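You operate a simulated robot arm through the tools that you are given. There is no shell and no other tool.

Carry out the task below with a simulated robot arm. There is one attempt and no reset: what you move stays moved.

JOB
Close up: steamer dial to 0, red switch off, steel pan back in its row, peg plate pushed in.
Where things are to end (x, y in the base frame): steel pan within 4 cm of [86, 10].

The check looks at the end state, three seconds after you hand in, the way a careful person would. Anything else that was tipped, shoved, dropped, spilled or broken makes it a failure.

ROBOT AND FRAMES
A 7-joint arm with a two-finger parallel gripper, fixed in place. Base frame: the origin is at the foot of the arm, x ahead of it, y to its left, z up. Readings come in cm, degrees, newtons and seconds.
Its first joint turns from -166.0 to 166.0 degrees. Payload 4.4 kg.
The TCP is the grasp point between the finger pads, 2.3 cm short of the fingertips. In the tool frame z runs along the fingers and y along their closing line. Largest opening 9.4 cm; finger width 3.8, thickness 1; the body of the gripper, 5.4 by 9.6 cm, starts 3.9 cm behind the TCP.
Orientation is that of the tool frame in the base frame, as a unit quaternion [w, x, y, z]. With the fingers straight down and closing along the base's y, the tool's x points along the base's -x, its y along +y and its z along -z.

CONTROLS
- The arm moves only by the tool play_rows. Its argument "commands" is text: rows parted by semicolons, each of 7 numbers parted by spaces: the shift along the base's x, y, z in cm, then the turn, a rotation vector about the base's x, y, z in degrees, then the opening, from 0 (shut) to 1 (fully open). In form: dx dy dz ax ay az fingers; .... A call has 1 to 20 rows; each row shifts and turns the commanded pose from where the row before left it. Each row takes 0.2 s and may step no farther than 5 cm and 8.6 degrees from the row before; otherwise, or with a gripper value out of range, the whole call is refused. Where a pose cannot be reached the arm comes as near as it can. A force on the tool above 90 N (or 10 N above the force at the start of the call, whichever is more), or a blocked arm, ends the call early, and 0.2 s more pass. The fingers move at their own pace (about 7.2 cm/s each) and stop on an object; they squeeze with about 28 N. The grip force told is the motor's: it shows also when the fingers shut on nothing. Time passes only in rows, and 0.2 s behind the last, so rows that do not move let the fingers close. It gives the time, the measured TCP pose, the force on the tool (base axes), the opening and the grip force at its end, in the units of the frame above (readings bear some noise), with the torque about the TCP (base axes, N m) and any sound that the robot's microphone picked up.
- Cameras (640 x 400 px; columns grow to the right, rows downward): "scene" is fixed at [22.08, 49.9, 150.37]; the picture's right is [-0.43, -0.90, 0.00], its down [-0.51, 0.24, -0.83] and it looks along [0.75, -0.36, -0.56] (base axes); focal length 341 px, centre (320, 200). "wrist" rides on the gripper at [8.6, 1.6, -7.5] in the tool frame; the picture's right is [-0.18, 0.98, 0.00], its down [-0.58, -0.11, -0.81] and it looks along [-0.79, -0.15, 0.59] (tool axes); focal length 243 px, centre (320, 200). There is no depth. A picture from a camera that has moved, and an enlarged one, comes with that camera's place and axes in the base frame and with its lens.
- get_image(camera): a new picture of that camera. No time passes.
- inspect(camera, box): a new picture of the part [left, top, right, bottom] of that camera's present view, enlarged. No time passes.
- job_done(): hands the job in; it is judged then, once.

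Nothing tells you positions but the pictures and the camera data. Unless the task says otherwise, let go and move clear before handing in.

The tools are called after "Request:" as name(argument=value, ...) on one line, values as JSON. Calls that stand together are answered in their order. play_rows: Moves the arm, as the interface text tells. Its arguments: {"type":"object","properties":{"commands":{"type":"string"}},"required":["commands"]} The other tools are called the same way: get_image (camera) takes a picture; inspect (camera, box) takes an enlarged picture of a part of a camera's view; job_done () hands the job in.

At the start:

```text
time: 0.0
ee_pos: [65.73, -10.79, 127.93]
ee_rot: [0.001, 0.0, 1.0, 0.0]
force: [0.0, -0.2, 0.2]
torque: [0.01, -0.01, 0.01]
width: 9.4
finger_force: 0.1
```

scene: 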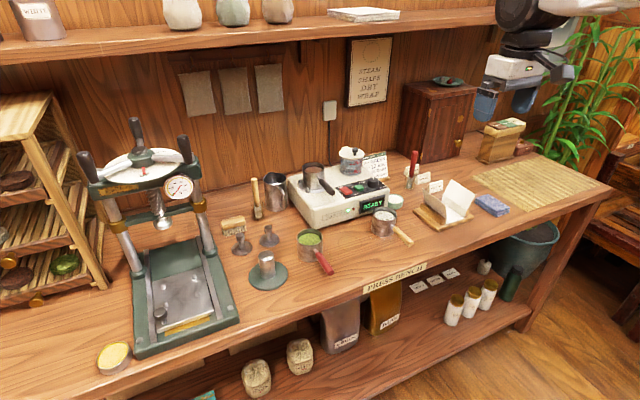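
wrist: 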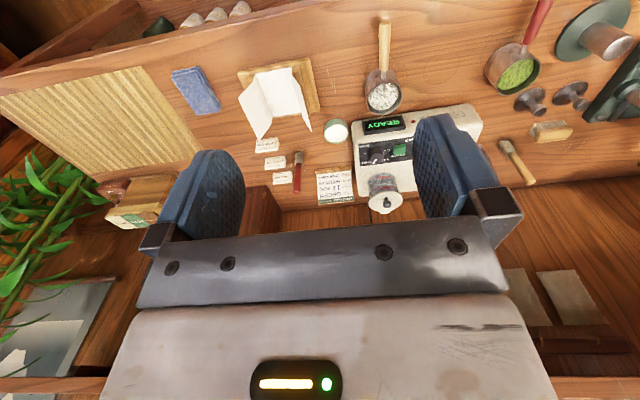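

I see a workbench with a press on the left, a steamer in the middle, pans and small tools. I'll look closer at the key areas first.

Request:
inspect(camera="scene", box=[270, 130, 430, 230])

Request:
inspect(camera="scene", box=[210, 170, 370, 300])

Request:
inspect(camera="scene", box=[70, 110, 250, 370])

Request:
inspect(camera="scene", box=[380, 70, 560, 240])

Request:
inspect(camera="wrist", box=[340, 60, 500, 230])

```text
4.00 times, centred on (350, 180) of scene
camera zoom: at [22.08, 49.9, 150.37], right [-0.43, -0.9, 0.0], down [-0.51, 0.24, -0.83], along [0.75, -0.36, -0.56], focal length 1364 px, centre (200, 280)
```

zoom: 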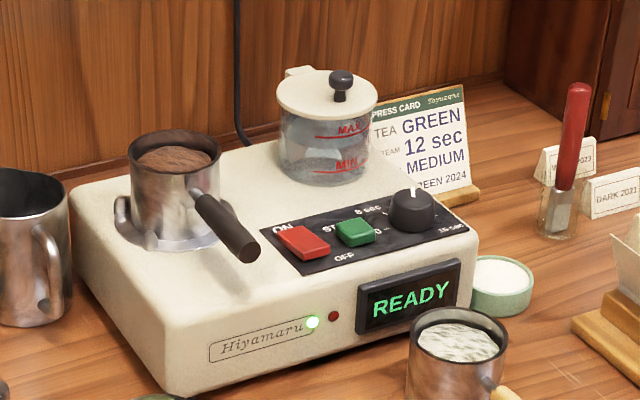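

```text
3.08 times, centred on (290, 235) of scene
camera zoom: at [22.08, 49.9, 150.37], right [-0.43, -0.9, 0.0], down [-0.51, 0.24, -0.83], along [0.75, -0.36, -0.56], focal length 1050 px, centre (412, 92)
```

zoom: 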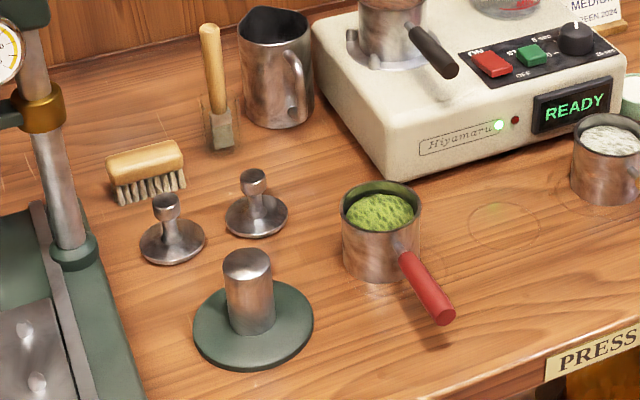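

```text
1.54 times, centred on (160, 240) of scene
camera zoom: at [22.08, 49.9, 150.37], right [-0.43, -0.9, 0.0], down [-0.51, 0.24, -0.83], along [0.75, -0.36, -0.56], focal length 525 px, centre (566, 138)
```

zoom: 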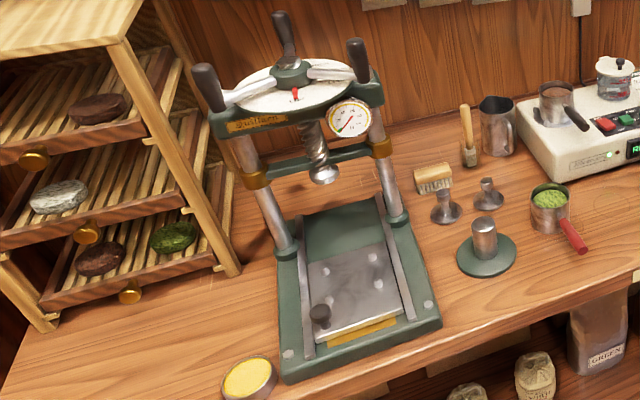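

```text
2.35 times, centred on (470, 155) of scene
camera zoom: at [22.08, 49.9, 150.37], right [-0.43, -0.9, 0.0], down [-0.51, 0.24, -0.83], along [0.75, -0.36, -0.56], focal length 802 px, centre (-33, 306)
```

zoom: 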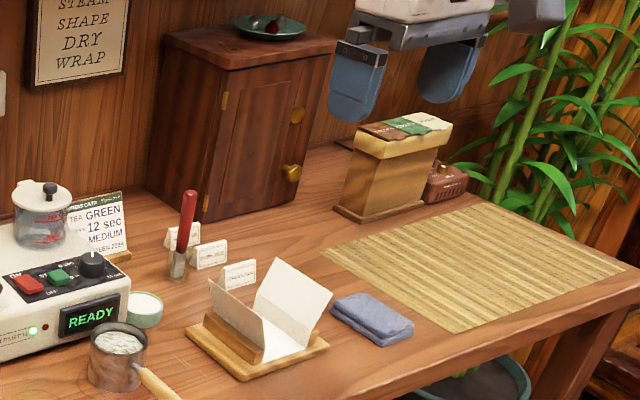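

```text
2.35 times, centred on (420, 145) of wrist
camera zoom: at [56.98, -9.16, 135.37], right [0.18, 0.98, 0.0], down [0.58, -0.11, 0.81], along [0.79, -0.15, -0.59], focal length 571 px, centre (85, 329)
```

zoom: 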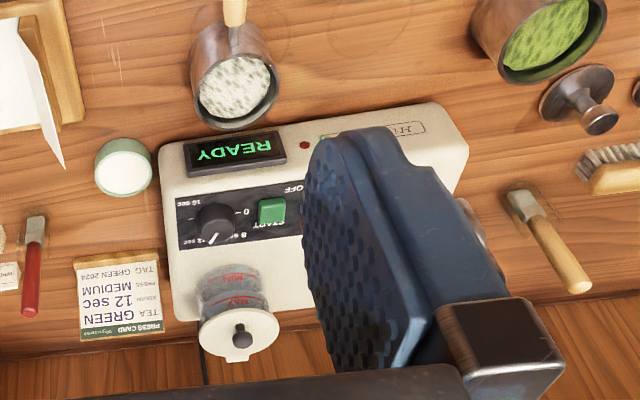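

The bench top comes out near z≈85, the steamer dial near (97,-4,95), and the empty ring mark in the pan row near (86,10). I'll move lower in front of the steamer so the wrist camera gets a closer view.

Request:
play_rows(commands="1 2.2 -4 0 0 0 1;1 2.2 -4 0 0 0 1;1 2.2 -4 0 0 0 1;1 2.2 -4 0 0 0 1;0 2.2 -3 0 0 0 1;0 0 0 0 0 0 1")

Request:
get_image(camera="wrist")

Request:
get_image(camera="scene")

```text
time: 1.4
ee_pos: [69.73, 0.38, 108.93]
ee_rot: [0.0, 0.0, 1.0, 0.0]
force: [0.4, -0.7, -0.1]
torque: [0.0, 0.02, 0.03]
width: 9.41
finger_force: 0.1
```

```text
taken
camera wrist: at [61.04, 1.86, 116.4], right [0.18, 0.98, 0.0], down [0.58, -0.11, 0.81], along [0.79, -0.15, -0.59], focal length 243 px, centre (320, 200)
```

wrist: 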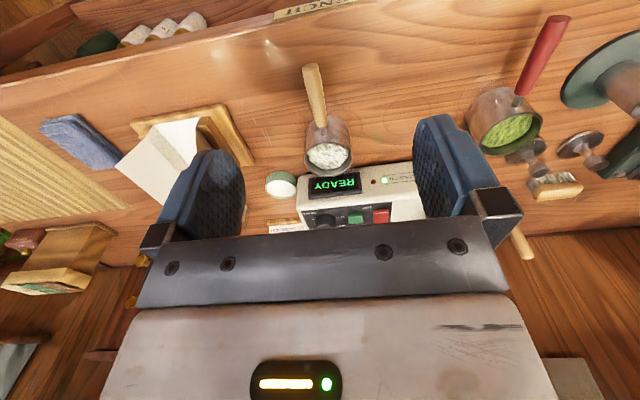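

```text
taken
```

scene: 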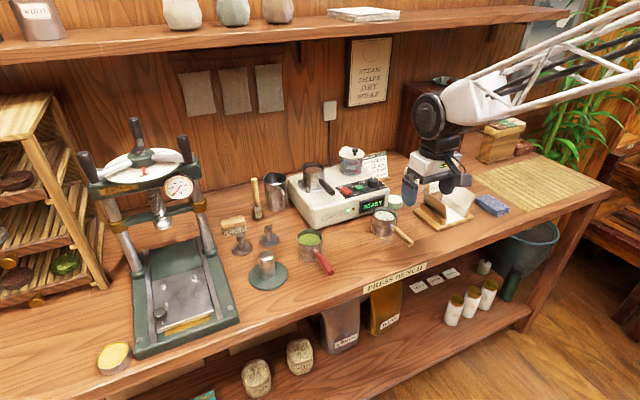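

The wrist camera sees past the fingers, but the gripper body hides the upper steamer. I'll move further over the steamer at a safe height.

Request:
play_rows(commands="4 1 0.5 0 0 0 1;4 1 0.5 0 0 0 1;4 1 0.5 0 0 0 1;3 1 0.5 0 0 0 1;0 0 0 0 0 0 1")

Request:
get_image(camera="wrist")

Request:
inspect(camera="wrist", box=[240, 80, 480, 240])

```text
time: 2.6
ee_pos: [84.76, 4.44, 111.07]
ee_rot: [0.001, 0.001, 1.0, -0.001]
force: [-0.7, -0.1, 0.0]
torque: [0.03, -0.01, 0.02]
width: 9.38
finger_force: 0.0
```

```text
taken
camera wrist: at [76.02, 5.89, 118.46], right [0.18, 0.98, 0.0], down [0.58, -0.11, 0.81], along [0.79, -0.15, -0.59], focal length 243 px, centre (320, 200)
```

wrist: 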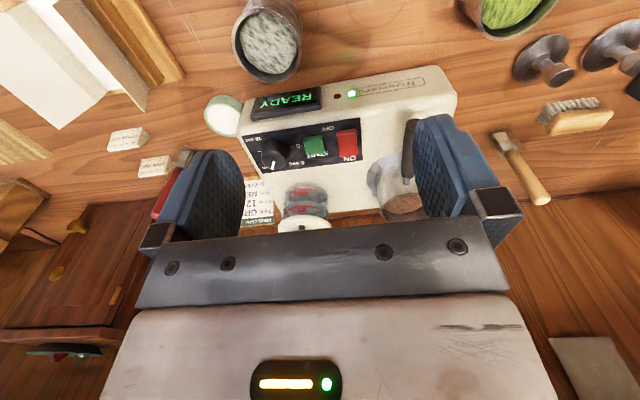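

```text
2.50 times, centred on (360, 160) of wrist
camera zoom: at [76.02, 5.89, 118.46], right [0.18, 0.98, 0.0], down [0.58, -0.11, 0.81], along [0.79, -0.15, -0.59], focal length 606 px, centre (220, 300)
```

zoom: 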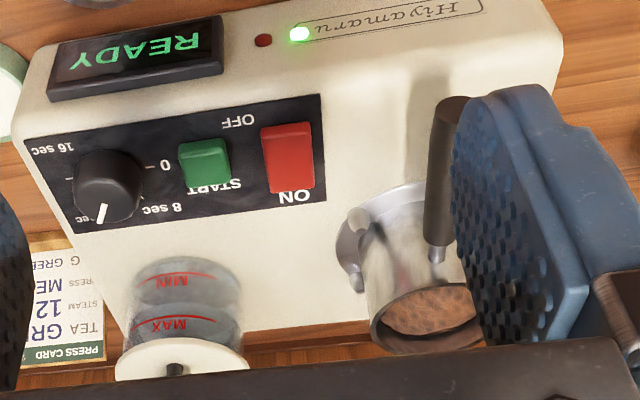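

The steamer is clearly visible: dial at about (97,-4), red rocker beside it with ON at the back and OFF at the front. I'll zoom in on the controls and the pan for exact measurements.

Request:
inspect(camera="wrist", box=[240, 110, 370, 190])

Request:
inspect(camera="scene", box=[330, 170, 400, 214])

Request:
inspect(camera="scene", box=[285, 140, 365, 190])

Request:
inspect(camera="wrist", box=[350, 110, 480, 230])

```text
4.92 times, centred on (305, 150) of wrist
camera zoom: at [76.02, 5.89, 118.46], right [0.18, 0.98, 0.0], down [0.58, -0.11, 0.81], along [0.79, -0.15, -0.59], focal length 1194 px, centre (394, 446)
```

zoom: 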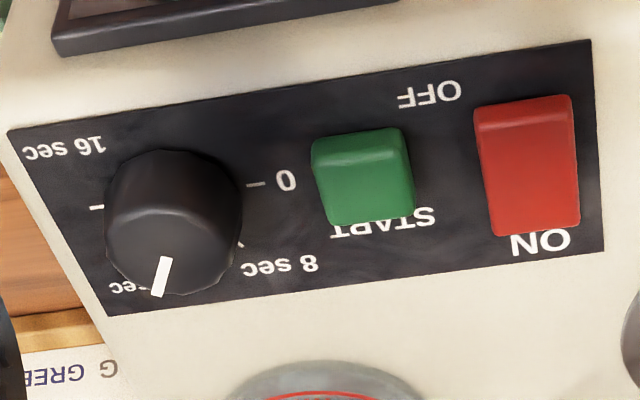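

```text
9.09 times, centred on (365, 192) of scene
camera zoom: at [22.08, 49.9, 150.37], right [-0.43, -0.9, 0.0], down [-0.51, 0.24, -0.83], along [0.75, -0.36, -0.56], focal length 3101 px, centre (-89, 273)
```

zoom: 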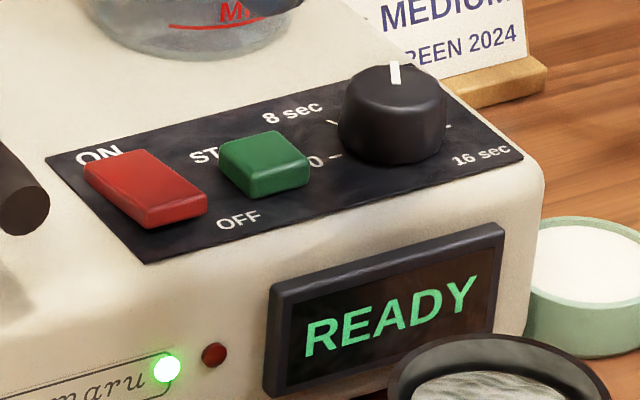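

```text
8.00 times, centred on (325, 165) of scene
camera zoom: at [22.08, 49.9, 150.37], right [-0.43, -0.9, 0.0], down [-0.51, 0.24, -0.83], along [0.75, -0.36, -0.56], focal length 2729 px, centre (280, 480)
```

zoom: 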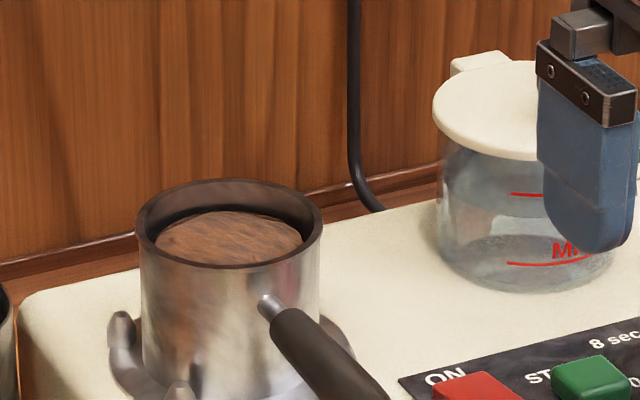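

```text
3.33 times, centred on (415, 170) of wrist
camera zoom: at [76.02, 5.89, 118.46], right [0.18, 0.98, 0.0], down [0.58, -0.11, 0.81], along [0.79, -0.15, -0.59], focal length 809 px, centre (3, 300)
```

zoom: 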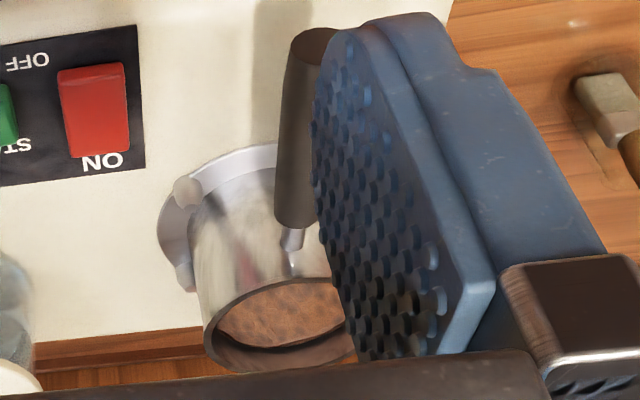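

Measured: dial centre ≈(97.1,-4.2), knob top z≈95.6, panel ≈93.5. The pointer is at 12 s (about -30° from +x) and the 0 mark is at +90°, so it needs about +120°. I'll go above the dial with the gripper pre-turned by -60°.

Request:
play_rows(commands="1.763 -1.234 -0.724 0 0 -8.57 0.6;1.763 -1.234 -0.724 0 0 -8.57 0.6;1.763 -1.234 -0.724 0 0 -8.57 0.6;1.763 -1.234 -0.724 0 0 -8.57 0.6;1.763 -1.234 -0.724 0 0 -8.57 0.6;1.763 -1.234 -0.724 0 0 -8.57 0.6;1.763 -1.234 -0.724 0 0 -8.57 0.6;0 0 0 0 0 0 0.6")

Request:
get_image(camera="wrist")

Request:
inspect(camera="scene", box=[300, 100, 460, 220])

```text
time: 4.4
ee_pos: [97.01, -4.43, 105.97]
ee_rot: [0.001, 0.501, 0.865, -0.001]
force: [0.0, 0.1, -0.6]
torque: [0.0, 0.01, 0.0]
width: 5.68
finger_force: 0.3
```

```text
taken
camera wrist: at [94.05, 3.87, 113.3], right [0.94, 0.33, 0.0], down [0.2, -0.56, 0.81], along [0.27, -0.76, -0.59], focal length 243 px, centre (320, 200)
```

wrist: 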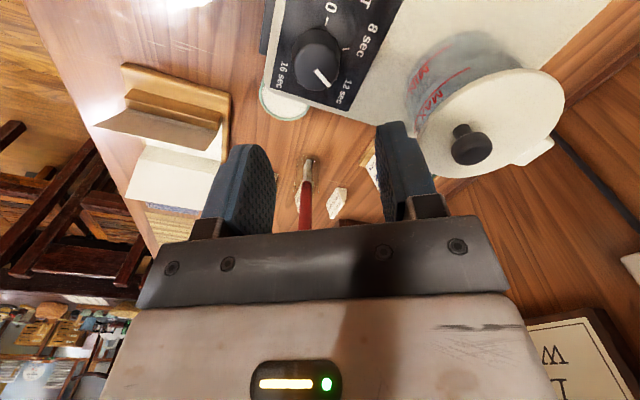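

```text
3.33 times, centred on (380, 160) of scene
camera zoom: at [22.08, 49.9, 150.37], right [-0.43, -0.9, 0.0], down [-0.51, 0.24, -0.83], along [0.75, -0.36, -0.56], focal length 1137 px, centre (120, 333)
```

zoom: 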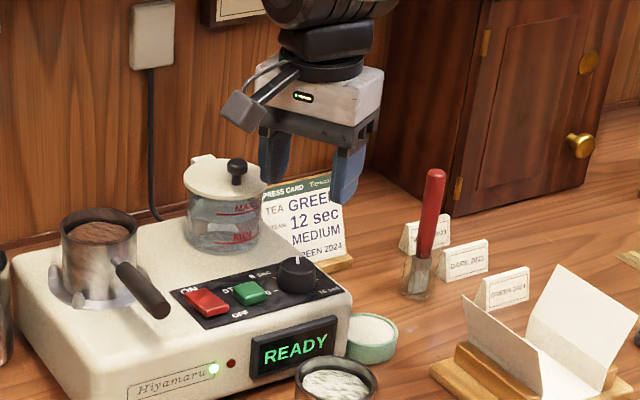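

The gripper is above the dial. I'll check its alignment with a zoom before going down.

Request:
inspect(camera="wrist", box=[250, 0, 410, 120])

```text
3.33 times, centred on (330, 60) of wrist
camera zoom: at [94.05, 3.87, 113.3], right [0.94, 0.33, 0.0], down [0.2, -0.56, 0.81], along [0.27, -0.76, -0.59], focal length 809 px, centre (287, 667)
```

zoom: 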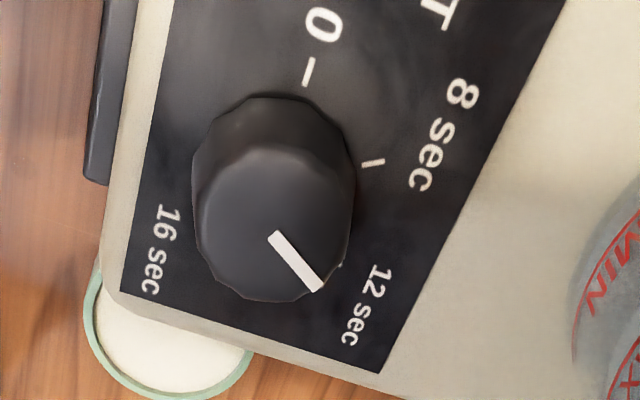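

The dial is almost exactly under the TCP. I'll correct slightly and go down.

Request:
play_rows(commands="-0.25 0.28 -3 0 0 0 0.6;0 0 -3 0 0 0 0.6;0 0 -1.5 0 0 0 0.6;0 0 -1 0 0 0 0.6;0 0 -0.6 0 0 0 0.6;0 0 0 0 0 0 0.6")

Request:
inspect(camera="wrist", box=[200, 60, 440, 240])

Request:
inspect(camera="scene", box=[320, 140, 420, 215])

```text
time: 5.8
ee_pos: [96.77, -4.04, 96.82]
ee_rot: [-0.001, 0.5, 0.866, 0.0]
force: [0.3, 0.7, -0.1]
torque: [-0.01, 0.01, -0.02]
width: 5.63
finger_force: 0.1
```

```text
2.22 times, centred on (320, 150) of wrist
camera zoom: at [93.78, 4.18, 104.21], right [0.94, 0.33, 0.0], down [0.2, -0.56, 0.81], along [0.27, -0.76, -0.59], focal length 539 px, centre (320, 311)
```

zoom: 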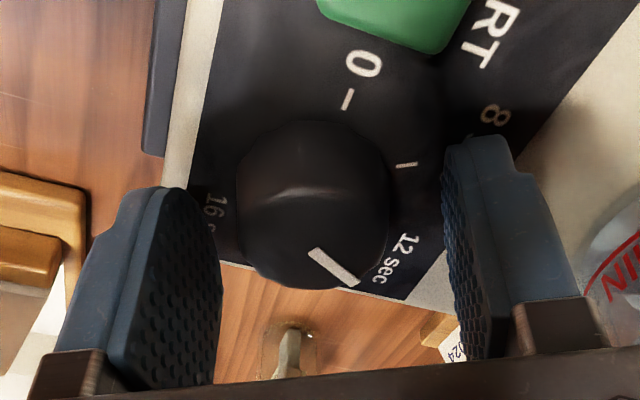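

```text
5.33 times, centred on (370, 178) of scene
camera zoom: at [22.08, 49.9, 150.37], right [-0.43, -0.9, 0.0], down [-0.51, 0.24, -0.83], along [0.75, -0.36, -0.56], focal length 1819 px, centre (53, 320)
```

zoom: 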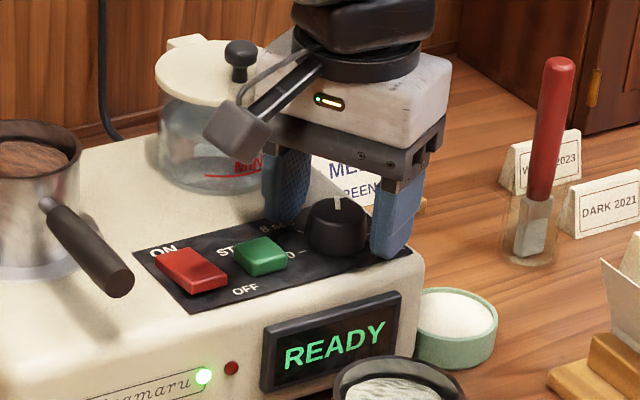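

The knob sits centred between the fingers. I'll lower a touch more and close on it.

Request:
play_rows(commands="0 0 -0.4 0 0 0 0.6;0 0 0 0 0 0 0.5;0 0 0 0 0 0 0.4;0 0 0 0 0 0 0.2;0 0 0 0 0 0 0.2;0 0 0 0 0 0 0.2")

```text
time: 7.2
ee_pos: [96.66, -4.24, 96.37]
ee_rot: [-0.001, 0.501, 0.866, -0.001]
force: [-34.5, -16.1, 5.8]
torque: [-0.19, 0.8, 0.13]
width: 3.52
finger_force: 45.0
```

Gripped, but there's a sideways load showing I'm slightly off-centre. I'll relieve it by shifting toward (-x,-y).

Request:
play_rows(commands="-0.13 -0.08 0 0 0 0 0.2;0 0 0 0 0 0 0.2")

```text
time: 7.8
ee_pos: [96.72, -4.1, 96.34]
ee_rot: [0.0, 0.5, 0.866, 0.0]
force: [-0.7, -7.9, -7.7]
torque: [-0.2, -0.2, 0.03]
width: 3.54
finger_force: 44.9
```

The load is almost gone. Now I'll begin twisting counter-clockwise (+z).

Request:
play_rows(commands="0 0 0 0 0 8 0.2;0 0 0 0 0 8 0.2;0 0 0 0 0 8 0.2;0 0 0 0 0 0 0.2")

Request:
inspect(camera="wrist", box=[200, 60, 440, 240])

```text
time: 8.8
ee_pos: [96.76, -4.07, 96.4]
ee_rot: [-0.001, 0.308, 0.951, 0.001]
force: [50.2, 21.5, -19.6]
torque: [-0.28, -1.23, -0.13]
width: 3.55
finger_force: 45.0
```

```text
2.22 times, centred on (320, 150) of wrist
camera zoom: at [90.61, 2.32, 103.81], right [0.72, 0.69, 0.0], down [0.41, -0.43, 0.81], along [0.56, -0.58, -0.59], focal length 539 px, centre (320, 311)
```

zoom: 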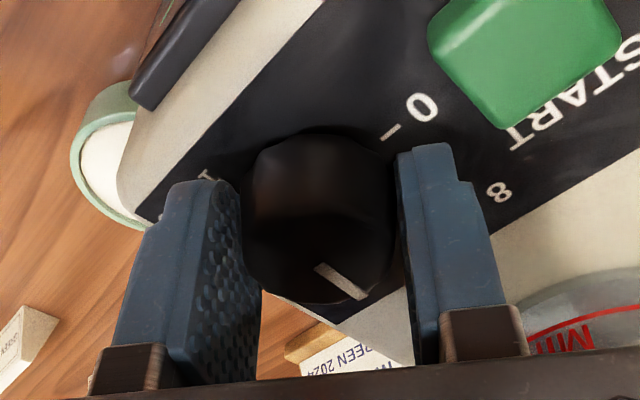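

The knob turns along with the fingers. I'll continue with small centring corrections as I go.

Request:
play_rows(commands="0.18 0.08 0.05 0 0 0 0.2;0 0 0 0 0 8 0.2;0 0 0 0 0 8 0.2;0 0 0 0 0 0 0.2")

```text
time: 9.8
ee_pos: [96.69, -3.9, 96.4]
ee_rot: [-0.001, 0.172, 0.985, 0.0]
force: [-2.3, 43.8, -10.0]
torque: [0.84, 0.4, -0.11]
width: 3.55
finger_force: 44.8
```

Request:
play_rows(commands="0 0.18 0.03 0 0 0 0.2;0 0 0 0 0 8 0.2;0 0 0 0 0 8 0.2;0 0 0 0 0 0 0.2")

Request:
inspect(camera="wrist", box=[200, 60, 440, 240])

```text
time: 10.8
ee_pos: [96.82, -3.82, 96.51]
ee_rot: [-0.001, 0.034, 0.999, 0.001]
force: [-6.9, 34.1, -15.3]
torque: [0.54, 0.07, -0.14]
width: 3.55
finger_force: 45.3
```

```text
2.22 times, centred on (320, 150) of wrist
camera zoom: at [88.23, -1.69, 103.83], right [0.25, 0.97, 0.0], down [0.57, -0.15, 0.81], along [0.78, -0.2, -0.59], focal length 539 px, centre (320, 311)
```

zoom: 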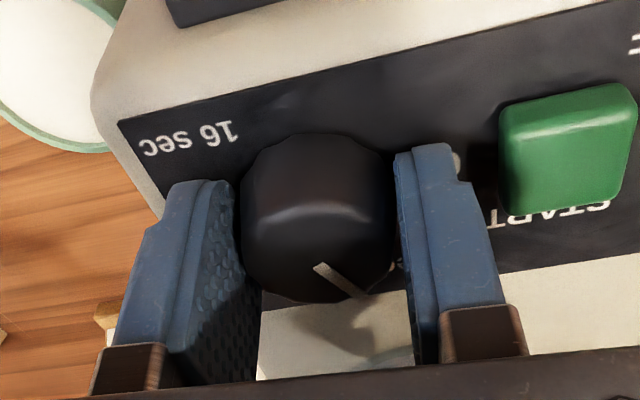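

Request:
play_rows(commands="0.02 0.15 0.05 0 0 0 0.2;0 0 0 0 0 8 0.2;0 0 0 0 0 8 0.2;0 0 0 0 0 0 0.2")

```text
time: 11.8
ee_pos: [96.81, -3.72, 96.46]
ee_rot: [0.0, -0.105, 0.994, 0.0]
force: [-14.0, 15.9, -24.2]
torque: [0.28, 0.29, -0.08]
width: 3.53
finger_force: 44.8
```

Request:
play_rows(commands="-0.05 0.05 0.08 0 0 0 0.2;0 0 0 0 0 8 0.2;0 0 0 0 0 8 0.2;0 0 0 0 0 0 0.2")

Request:
inspect(camera="wrist", box=[200, 60, 440, 240])

```text
time: 12.8
ee_pos: [96.71, -3.75, 96.58]
ee_rot: [0.0, -0.243, 0.97, 0.001]
force: [0.7, 10.1, -43.6]
torque: [0.19, -0.14, -0.04]
width: 3.56
finger_force: 44.8
```

```text
2.22 times, centred on (320, 150) of wrist
camera zoom: at [88.32, -6.38, 103.89], right [-0.3, 0.95, 0.0], down [0.57, 0.18, 0.81], along [0.77, 0.24, -0.59], focal length 539 px, centre (320, 311)
```

zoom: 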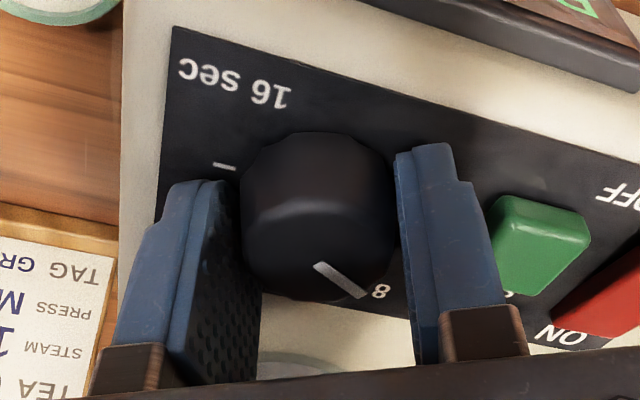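

The vertical load is from my small raises, so I'll undo them and finish the last ~32°.

Request:
play_rows(commands="0 0.04 -0.1 0 0 0 0.2;0 0 -0.08 0 0 0 0.2;0 0 0 0 0 8 0.2;0 0 0 0 0 8 0.2;0 0 0 0 0 0 0.2")

Request:
inspect(camera="wrist", box=[200, 60, 440, 240])

```text
time: 14.0
ee_pos: [96.73, -3.53, 96.52]
ee_rot: [0.0, -0.375, 0.927, -0.001]
force: [-35.0, 5.9, -15.3]
torque: [-0.4, 0.87, -0.08]
width: 3.54
finger_force: 44.8
```

```text
2.22 times, centred on (320, 150) of wrist
camera zoom: at [89.36, -8.49, 103.89], right [-0.55, 0.83, 0.0], down [0.49, 0.33, 0.81], along [0.67, 0.44, -0.59], focal length 539 px, centre (320, 311)
```

zoom: 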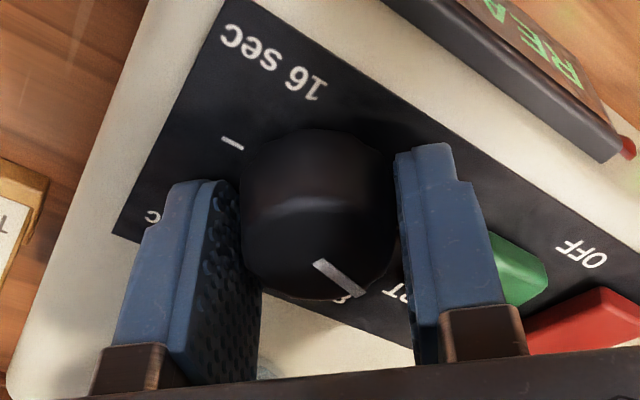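

Request:
play_rows(commands="-0.15 0 -0.04 0 0 0 0.2;0 0 0 0 0 8 0.2;0 0 0 0 0 8 0.2;0 0 0 0 0 0 0.2")

Request:
inspect(camera="wrist", box=[200, 60, 440, 240])

Request:
inspect(camera="scene", box=[320, 140, 420, 215])

```text
time: 15.0
ee_pos: [96.74, -3.46, 96.45]
ee_rot: [0.001, -0.5, 0.866, -0.001]
force: [-11.2, 24.9, -5.3]
torque: [0.68, 0.18, -0.05]
width: 3.53
finger_force: 45.3
```

```text
2.22 times, centred on (320, 150) of wrist
camera zoom: at [90.9, -10.26, 103.89], right [-0.76, 0.65, 0.0], down [0.38, 0.45, 0.81], along [0.52, 0.61, -0.59], focal length 539 px, centre (320, 311)
```

zoom: 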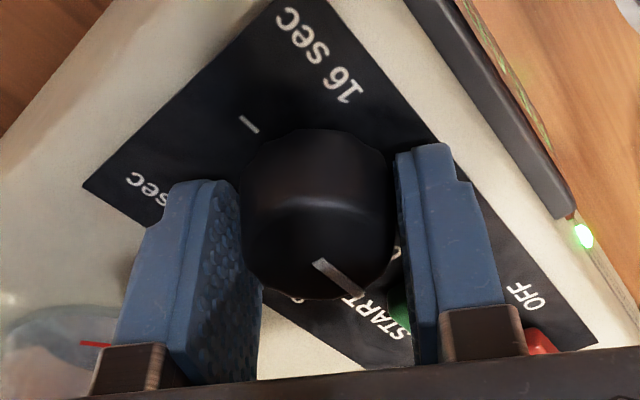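

```text
5.33 times, centred on (370, 178) of scene
camera zoom: at [22.08, 49.9, 150.37], right [-0.43, -0.9, 0.0], down [-0.51, 0.24, -0.83], along [0.75, -0.36, -0.56], focal length 1819 px, centre (53, 320)
```

zoom: 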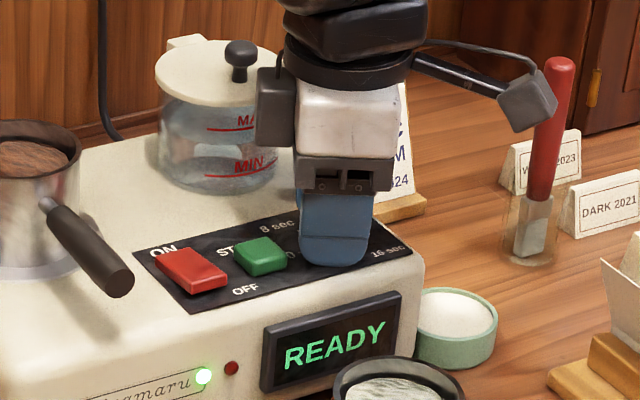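

The dial has turned about 120°. I'll release, lift off and check where the pointer ended.

Request:
play_rows(commands="0 0.1 0 0 0 0 0.2;0 0 0 0 0 0 0.6;0 0 0 0 0 0 0.6;0 0 0 0 0 0 0.6;0 0 3 0 0 0 0.6;0 0 4 0 0 0 0.6;0 0 4 0 0 0 0.6;0 0 0 0 0 0 0.6")

Request:
inspect(camera="wrist", box=[230, 0, 410, 135])

Request:
inspect(camera="scene", box=[330, 170, 400, 214])

```text
time: 16.8
ee_pos: [96.69, -3.44, 107.42]
ee_rot: [0.0, -0.5, 0.866, 0.0]
force: [0.3, 0.2, -0.4]
torque: [-0.03, 0.01, 0.0]
width: 5.64
finger_force: 0.0
```

```text
2.96 times, centred on (320, 68) of wrist
camera zoom: at [90.9, -10.24, 114.85], right [-0.76, 0.65, 0.0], down [0.39, 0.45, 0.81], along [0.52, 0.61, -0.59], focal length 719 px, centre (320, 593)
```

zoom: 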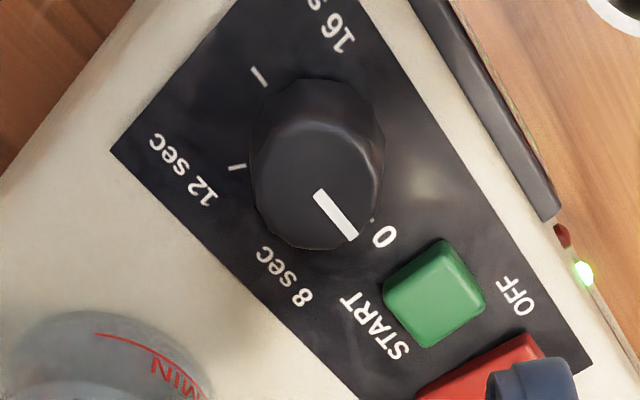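

```text
9.09 times, centred on (365, 192) of scene
camera zoom: at [22.08, 49.9, 150.37], right [-0.43, -0.9, 0.0], down [-0.51, 0.24, -0.83], along [0.75, -0.36, -0.56], focal length 3101 px, centre (-89, 273)
```

zoom: 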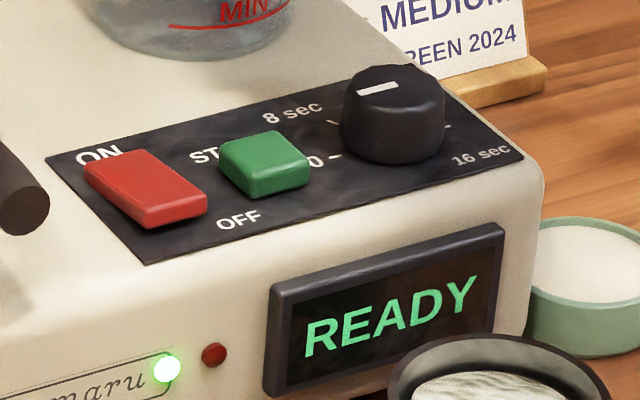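

The pointer looks very near 0. I'll zoom in harder to judge the remaining error.

Request:
inspect(camera="wrist", box=[290, 20, 354, 60])

Request:
inspect(camera="scene", box=[362, 174, 386, 189])

```text
10.00 times, centred on (322, 40) of wrist
camera zoom: at [90.9, -10.24, 114.85], right [-0.76, 0.65, 0.0], down [0.39, 0.45, 0.81], along [0.52, 0.61, -0.59], focal length 2426 px, centre (300, 1800)
```

zoom: 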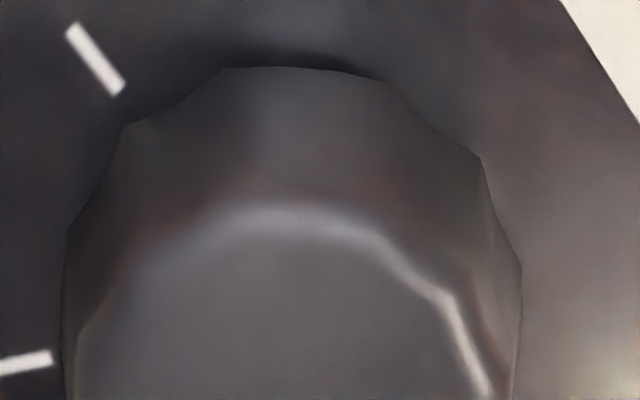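

```text
16.00 times, centred on (374, 182) of scene
camera zoom: at [22.08, 49.9, 150.37], right [-0.43, -0.9, 0.0], down [-0.51, 0.24, -0.83], along [0.75, -0.36, -0.56], focal length 5457 px, centre (-544, 496)
```

zoom: 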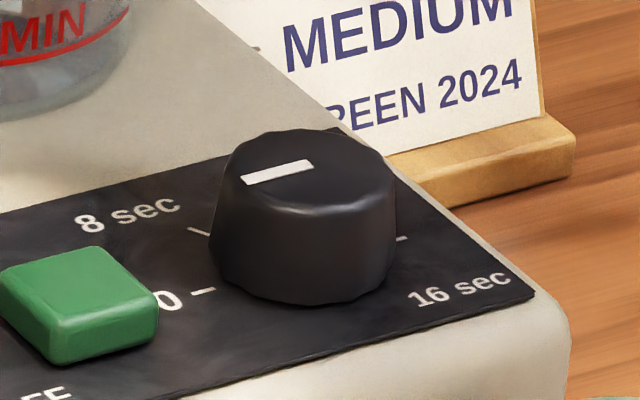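

The dial reads 0 to within a couple of degrees. Next is the red rocker, so I'll look at its tilt closely.

Request:
inspect(camera="scene", box=[334, 184, 358, 199])

Request:
play_rows(commands="-2 1.2 0.5 0 0 -8.57 0.5;-2 1.2 0.5 0 0 -8.57 0.3;-2 1.2 0.5 0 0 -8.57 0;-2 1.2 0.5 0 0 -8.57 0;-1 1.2 0.5 0 0 -8.57 0;-1 1.2 0 0 0 -8.57 0;-1 1.2 0 0 0 -8.57 0;0 0 0 0 0 0 0")

Request:
get_image(camera="wrist")

```text
16.00 times, centred on (346, 192) of scene
camera zoom: at [22.08, 49.9, 150.37], right [-0.43, -0.9, 0.0], down [-0.51, 0.24, -0.83], along [0.75, -0.36, -0.56], focal length 5457 px, centre (-96, 336)
```

zoom: 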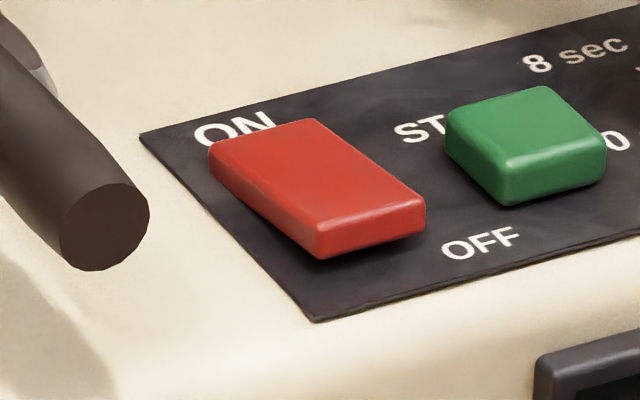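

```text
time: 18.6
ee_pos: [85.63, 4.76, 109.94]
ee_rot: [0.0, 0.002, 1.0, 0.0]
force: [-1.2, 0.1, 0.2]
torque: [-0.05, -0.01, -0.02]
width: 0.02
finger_force: 27.9
```

```text
taken
camera wrist: at [76.95, 6.45, 117.34], right [0.19, 0.98, 0.0], down [0.58, -0.11, 0.81], along [0.79, -0.15, -0.59], focal length 243 px, centre (320, 200)
```

wrist: 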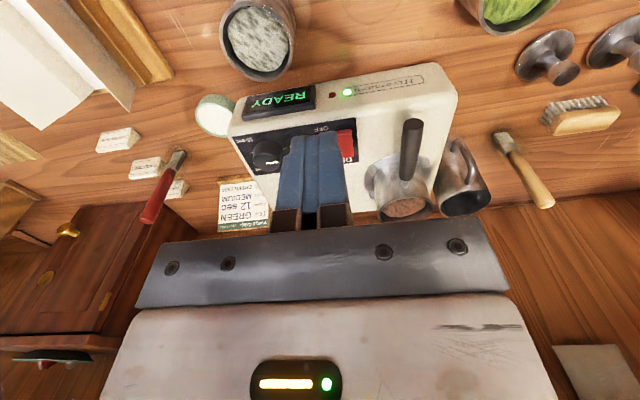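

The rocker's front (OFF) side is raised, so I need to press down its front edge near (95.4,5.5). The fingers are now closed. I'll zoom to refine its position.

Request:
inspect(camera="wrist", box=[220, 80, 460, 230])

Request:
inspect(camera="wrist", box=[320, 110, 380, 170])

```text
2.67 times, centred on (340, 155) of wrist
camera zoom: at [76.95, 6.45, 117.34], right [0.19, 0.98, 0.0], down [0.58, -0.11, 0.81], along [0.79, -0.15, -0.59], focal length 647 px, centre (267, 320)
```

zoom: 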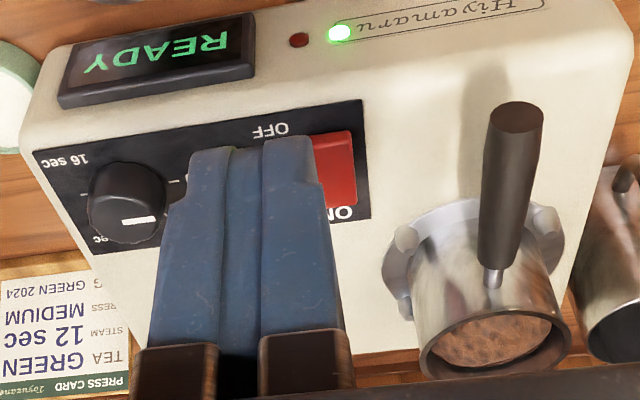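

```text
6.67 times, centred on (350, 140) of wrist
camera zoom: at [76.95, 6.45, 117.34], right [0.19, 0.98, 0.0], down [0.58, -0.11, 0.81], along [0.79, -0.15, -0.59], focal length 1618 px, centre (120, 600)
```

zoom: 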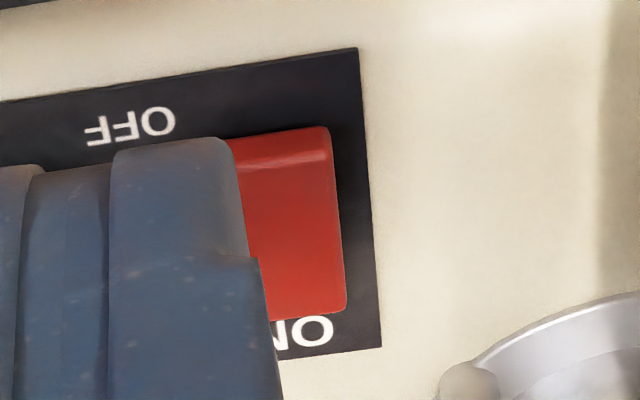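

The rocker's front edge is at x≈95.4 with centre y≈5.3. I'll come above (96.0,5.3).

Request:
play_rows(commands="3.46 0.18 -1 0 0 0 0;3.46 0.18 -1 0 0 0 0;3.46 0.18 -1 0 0 0 0;0 0 -3.5 0 0 0 0;0 0 -3.5 0 0 0 0;0 0 0 0 0 0 0")

Request:
inspect(camera="scene", box=[310, 150, 390, 210])

Request:
inspect(camera="wrist", box=[220, 40, 420, 200])

```text
time: 20.0
ee_pos: [96.02, 5.47, 99.75]
ee_rot: [0.0, -0.001, 1.0, 0.0]
force: [0.4, 0.1, -0.2]
torque: [0.01, 0.01, -0.01]
width: 0.0
finger_force: 28.2
```

```text
6.67 times, centred on (350, 180) of scene
camera zoom: at [22.08, 49.9, 150.37], right [-0.43, -0.9, 0.0], down [-0.51, 0.24, -0.83], along [0.75, -0.36, -0.56], focal length 2274 px, centre (120, 333)
```

zoom: 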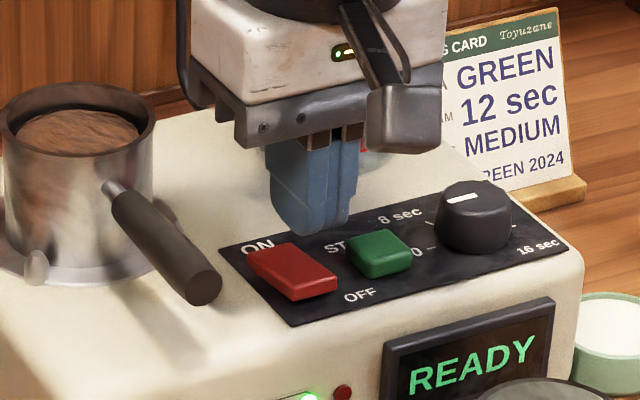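

```text
2.50 times, centred on (320, 120) of wrist
camera zoom: at [87.3, 7.0, 107.27], right [0.18, 0.98, 0.0], down [0.58, -0.11, 0.81], along [0.79, -0.15, -0.59], focal length 606 px, centre (320, 400)
```

zoom: 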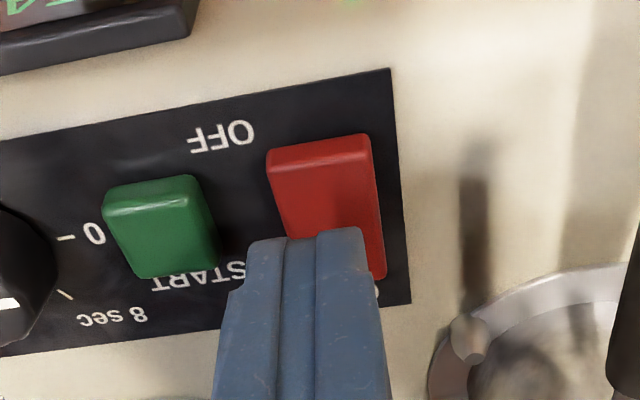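

The fingertips would land about 30% back from the rocker's front edge. I'll shift 0.5 cm forward of that and press down in small steps.

Request:
play_rows(commands="-0.5 0 -1 0 0 0 0;0 0 -1 0 0 0 0;0 0 -0.4 0 0 0 0;0 0 -0.3 0 0 0 0;0 0 -0.3 0 0 0 0;0 0 0 0 0 0 0")

Request:
inspect(camera="scene", box=[310, 150, 390, 210])

```text
time: 21.4
ee_pos: [95.54, 5.36, 97.26]
ee_rot: [0.003, 0.0, 1.0, 0.0]
force: [-18.7, -0.9, 37.3]
torque: [0.02, 0.04, -0.03]
width: 0.0
finger_force: 28.3
```

```text
6.67 times, centred on (350, 180) of scene
camera zoom: at [22.08, 49.9, 150.37], right [-0.43, -0.9, 0.0], down [-0.51, 0.24, -0.83], along [0.75, -0.36, -0.56], focal length 2274 px, centre (120, 333)
```

zoom: 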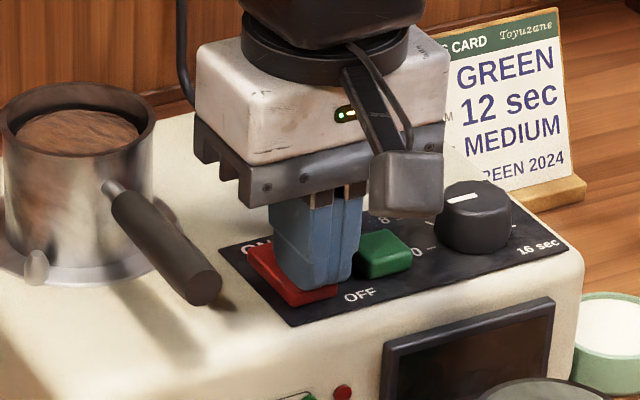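

The READY display and the green LED went out, so the switch has toggled. I'll lift away and check.

Request:
play_rows(commands="0 0 1 0 0 0 0;0 0 3 0 0 0 0;0 0 4 0 0 0 0;-3 0 3 0 0 0 0;-4 0 0 0 0 0 0;0 0 0 0 0 0 0")

Request:
inspect(camera="scene", box=[320, 160, 410, 220])

Request:
inspect(camera="wrist", box=[220, 60, 460, 230])

```text
time: 22.8
ee_pos: [88.58, 5.38, 107.91]
ee_rot: [0.001, 0.0, 1.0, 0.0]
force: [0.7, -0.9, -0.6]
torque: [0.03, 0.0, -0.04]
width: 0.0
finger_force: 28.3
```

```text
6.67 times, centred on (365, 190) of scene
camera zoom: at [22.08, 49.9, 150.37], right [-0.43, -0.9, 0.0], down [-0.51, 0.24, -0.83], along [0.75, -0.36, -0.56], focal length 2274 px, centre (20, 267)
```

zoom: 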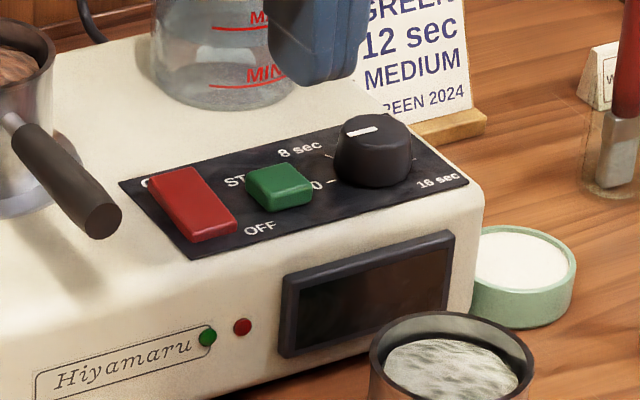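

```text
2.35 times, centred on (340, 145) of wrist
camera zoom: at [79.86, 6.96, 115.22], right [0.18, 0.98, 0.0], down [0.58, -0.11, 0.81], along [0.79, -0.15, -0.59], focal length 571 px, centre (273, 329)
```

zoom: 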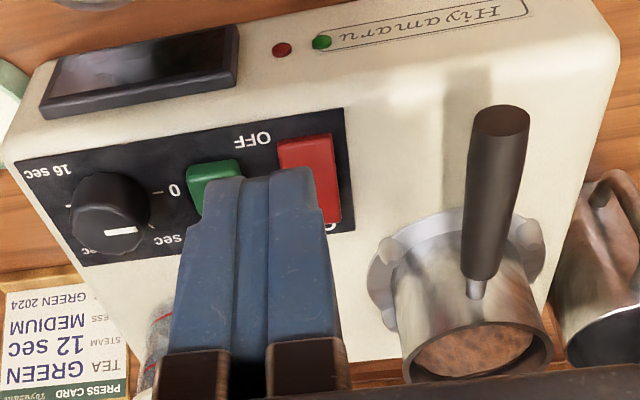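

The steamer is off (display dark, rocker tipped to OFF) and the dial is at 0. The steel pan's handle lies along x from (92.4,12.4,98.6) to (101,12.5,98.4). I'll go above (97,12.45) and look before descending.

Request:
play_rows(commands="2.8 2.36 -0.3 0 0 0 0.3;2.8 2.36 -0.3 0 0 0 0.45;2.8 2.36 -0.3 0 0 0 0.45;0 0 -2 0 0 0 0.45;0 0 0 0 0 0 0.45")

Request:
get_image(camera="wrist")

Request:
inspect(camera="scene", box=[280, 120, 380, 195])

```text
time: 24.0
ee_pos: [96.98, 12.5, 104.93]
ee_rot: [0.0, 0.0, 1.0, 0.0]
force: [0.0, 0.1, -0.1]
torque: [0.0, 0.0, -0.02]
width: 4.23
finger_force: 0.1
```

```text
taken
camera wrist: at [88.31, 14.05, 112.42], right [0.18, 0.98, 0.0], down [0.58, -0.11, 0.81], along [0.79, -0.15, -0.59], focal length 243 px, centre (320, 200)
```

wrist: 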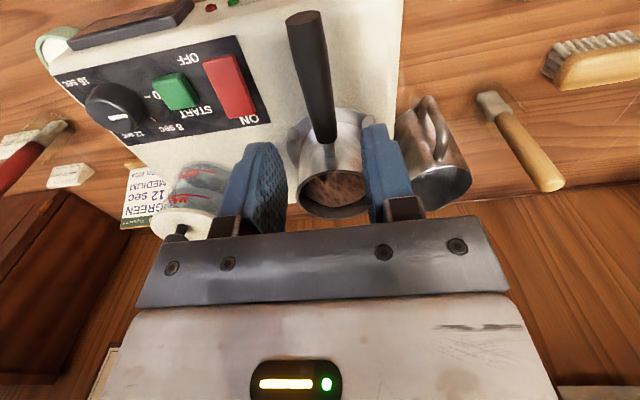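

```text
5.33 times, centred on (330, 158) of scene
camera zoom: at [22.08, 49.9, 150.37], right [-0.43, -0.9, 0.0], down [-0.51, 0.24, -0.83], along [0.75, -0.36, -0.56], focal length 1819 px, centre (267, 427)
```

zoom: 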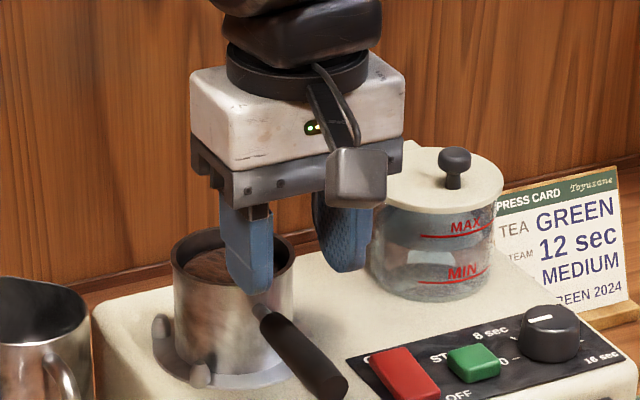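

The handle is exactly between the fingers. Now descending to handle height.

Request:
play_rows(commands="0 0 -2.5 0 0 0 0.45;0 0 -2 0 0 0 0.45;0 0 -1.4 0 0 0 0.45;0 0 -0.5 0 0 0 0.45;0 0 0 0 0 0 0.45")

Request:
get_image(camera="wrist")

Request:
inspect(camera="scene", box=[280, 120, 380, 195])

```text
time: 25.2
ee_pos: [96.98, 12.48, 98.48]
ee_rot: [0.0, 0.0, 1.0, -0.001]
force: [0.6, 0.0, 0.4]
torque: [-0.03, -0.02, 0.01]
width: 4.24
finger_force: 0.1
```

```text
taken
camera wrist: at [88.21, 14.06, 105.98], right [0.18, 0.98, 0.0], down [0.58, -0.11, 0.81], along [0.79, -0.15, -0.59], focal length 243 px, centre (320, 200)
```

wrist: 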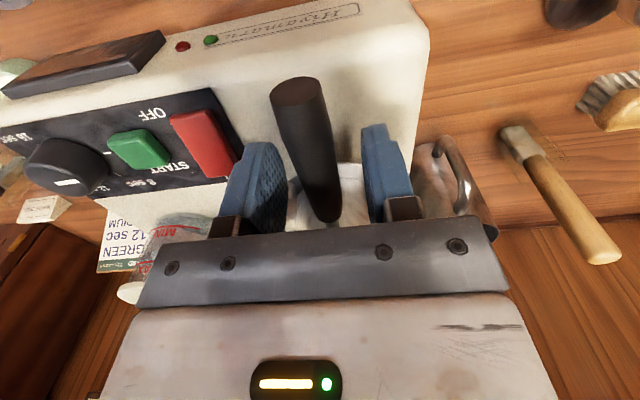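

```text
5.33 times, centred on (330, 158) of scene
camera zoom: at [22.08, 49.9, 150.37], right [-0.43, -0.9, 0.0], down [-0.51, 0.24, -0.83], along [0.75, -0.36, -0.56], focal length 1819 px, centre (267, 427)
```

zoom: 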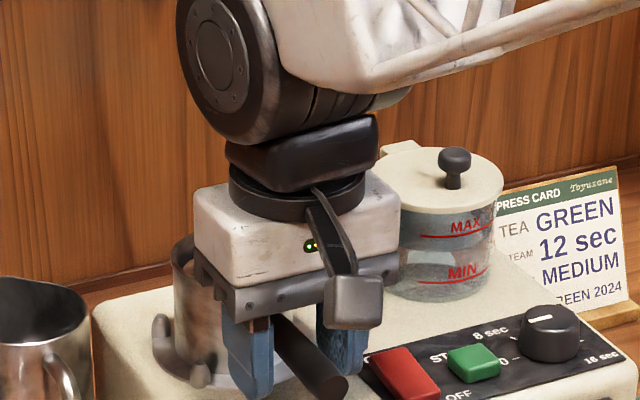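

The handle is between the pads. Closing the grip.

Request:
play_rows(commands="0 0 0 0 0 0 0.35;0 0 0 0 0 0 0.28;0 0 0 0 0 0 0.22;0 0 0 0 0 0 0.1;0 0 0 0 0 0 0;0 0 0 0 0 0 0")

```text
time: 26.6
ee_pos: [96.94, 12.51, 98.49]
ee_rot: [0.0, 0.0, 1.0, 0.001]
force: [-0.1, 0.2, -1.0]
torque: [-0.01, 0.25, 0.0]
width: 1.75
finger_force: 28.1
```

Good grip at 1.75 cm with hardly any side force. I'll lift slowly and check the load.

Request:
play_rows(commands="0 0 0.3 0 0 0 0;0 0 0.4 0 0 0 0;0 0 0.5 0 0 0 0;0 0 0 0 0 0 0")

Request:
inspect(camera="scene", box=[280, 120, 380, 195])

Request:
inspect(camera="wrist", box=[220, 60, 440, 220])

```text
time: 27.6
ee_pos: [97.01, 12.52, 99.81]
ee_rot: [0.0, 0.001, 1.0, 0.0]
force: [0.6, 0.2, -3.3]
torque: [-0.01, 0.3, 0.01]
width: 1.72
finger_force: 28.3
```

```text
5.33 times, centred on (330, 158) of scene
camera zoom: at [22.08, 49.9, 150.37], right [-0.43, -0.9, 0.0], down [-0.51, 0.24, -0.83], along [0.75, -0.36, -0.56], focal length 1819 px, centre (267, 427)
```

zoom: 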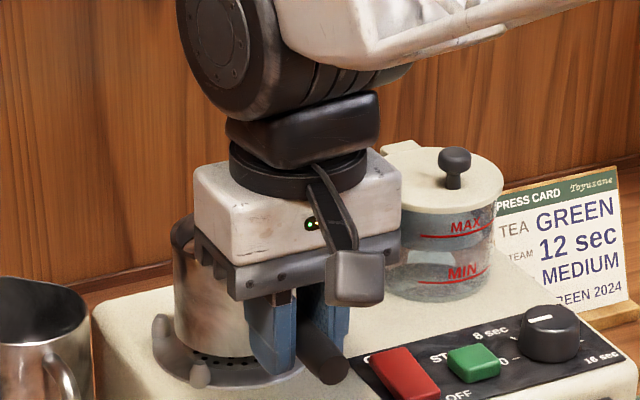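

```text
2.50 times, centred on (330, 140) of wrist
camera zoom: at [88.19, 14.03, 107.24], right [0.18, 0.98, 0.0], down [0.58, -0.11, 0.81], along [0.79, -0.15, -0.59], focal length 606 px, centre (295, 350)
```

zoom: 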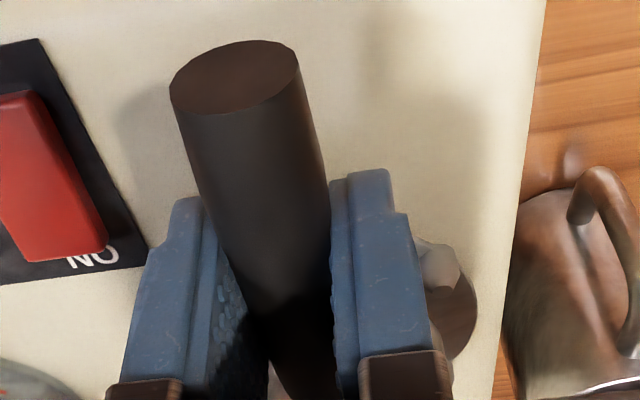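

The pan is off the plate (about 3.3 N) and looks level. I'll raise it further, slowly.

Request:
play_rows(commands="0 0 0.6 0 0 0 0;0 0 0.8 0 0 0 0;0 0 0.8 0 0 0 0;0 0 0.8 0 0 0 0;0 0 0.8 0 0 0 0;0 0 0.6 0 0 0 0;0 0 0.3 0 0 0 0;0 0 0 0 0 0 0")

Request:
inspect(camera="scene", box=[270, 100, 390, 190])

Request:
get_image(camera="wrist")

```text
time: 29.4
ee_pos: [96.84, 12.49, 104.57]
ee_rot: [0.0, 0.0, 1.0, 0.0]
force: [0.0, -1.4, -3.3]
torque: [0.01, 0.27, -0.01]
width: 1.71
finger_force: 27.8
```

```text
4.44 times, centred on (330, 145) of scene
camera zoom: at [22.08, 49.9, 150.37], right [-0.43, -0.9, 0.0], down [-0.51, 0.24, -0.83], along [0.75, -0.36, -0.56], focal length 1516 px, centre (276, 444)
```

zoom: 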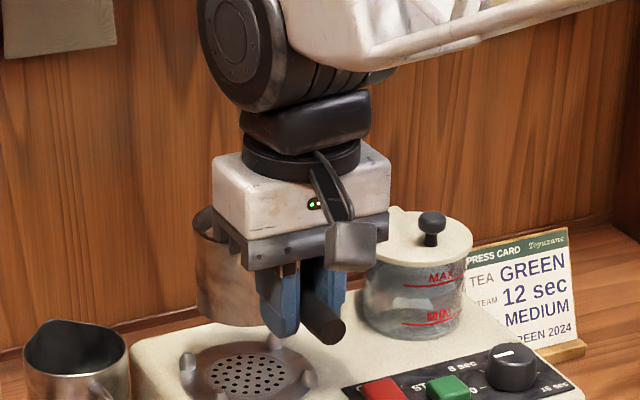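

```text
taken
camera wrist: at [88.23, 14.06, 111.9], right [0.18, 0.98, 0.0], down [0.58, -0.11, 0.81], along [0.79, -0.15, -0.59], focal length 243 px, centre (320, 200)
```

wrist: 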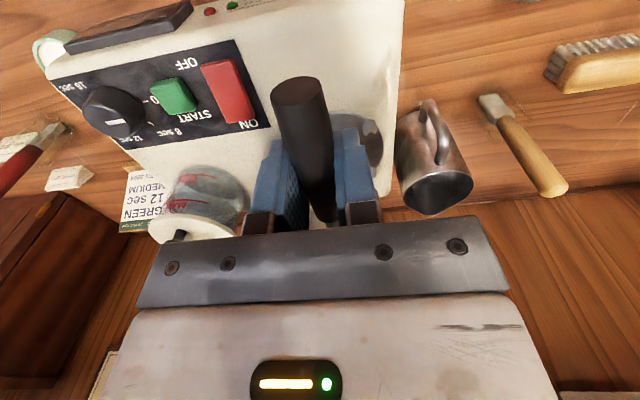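

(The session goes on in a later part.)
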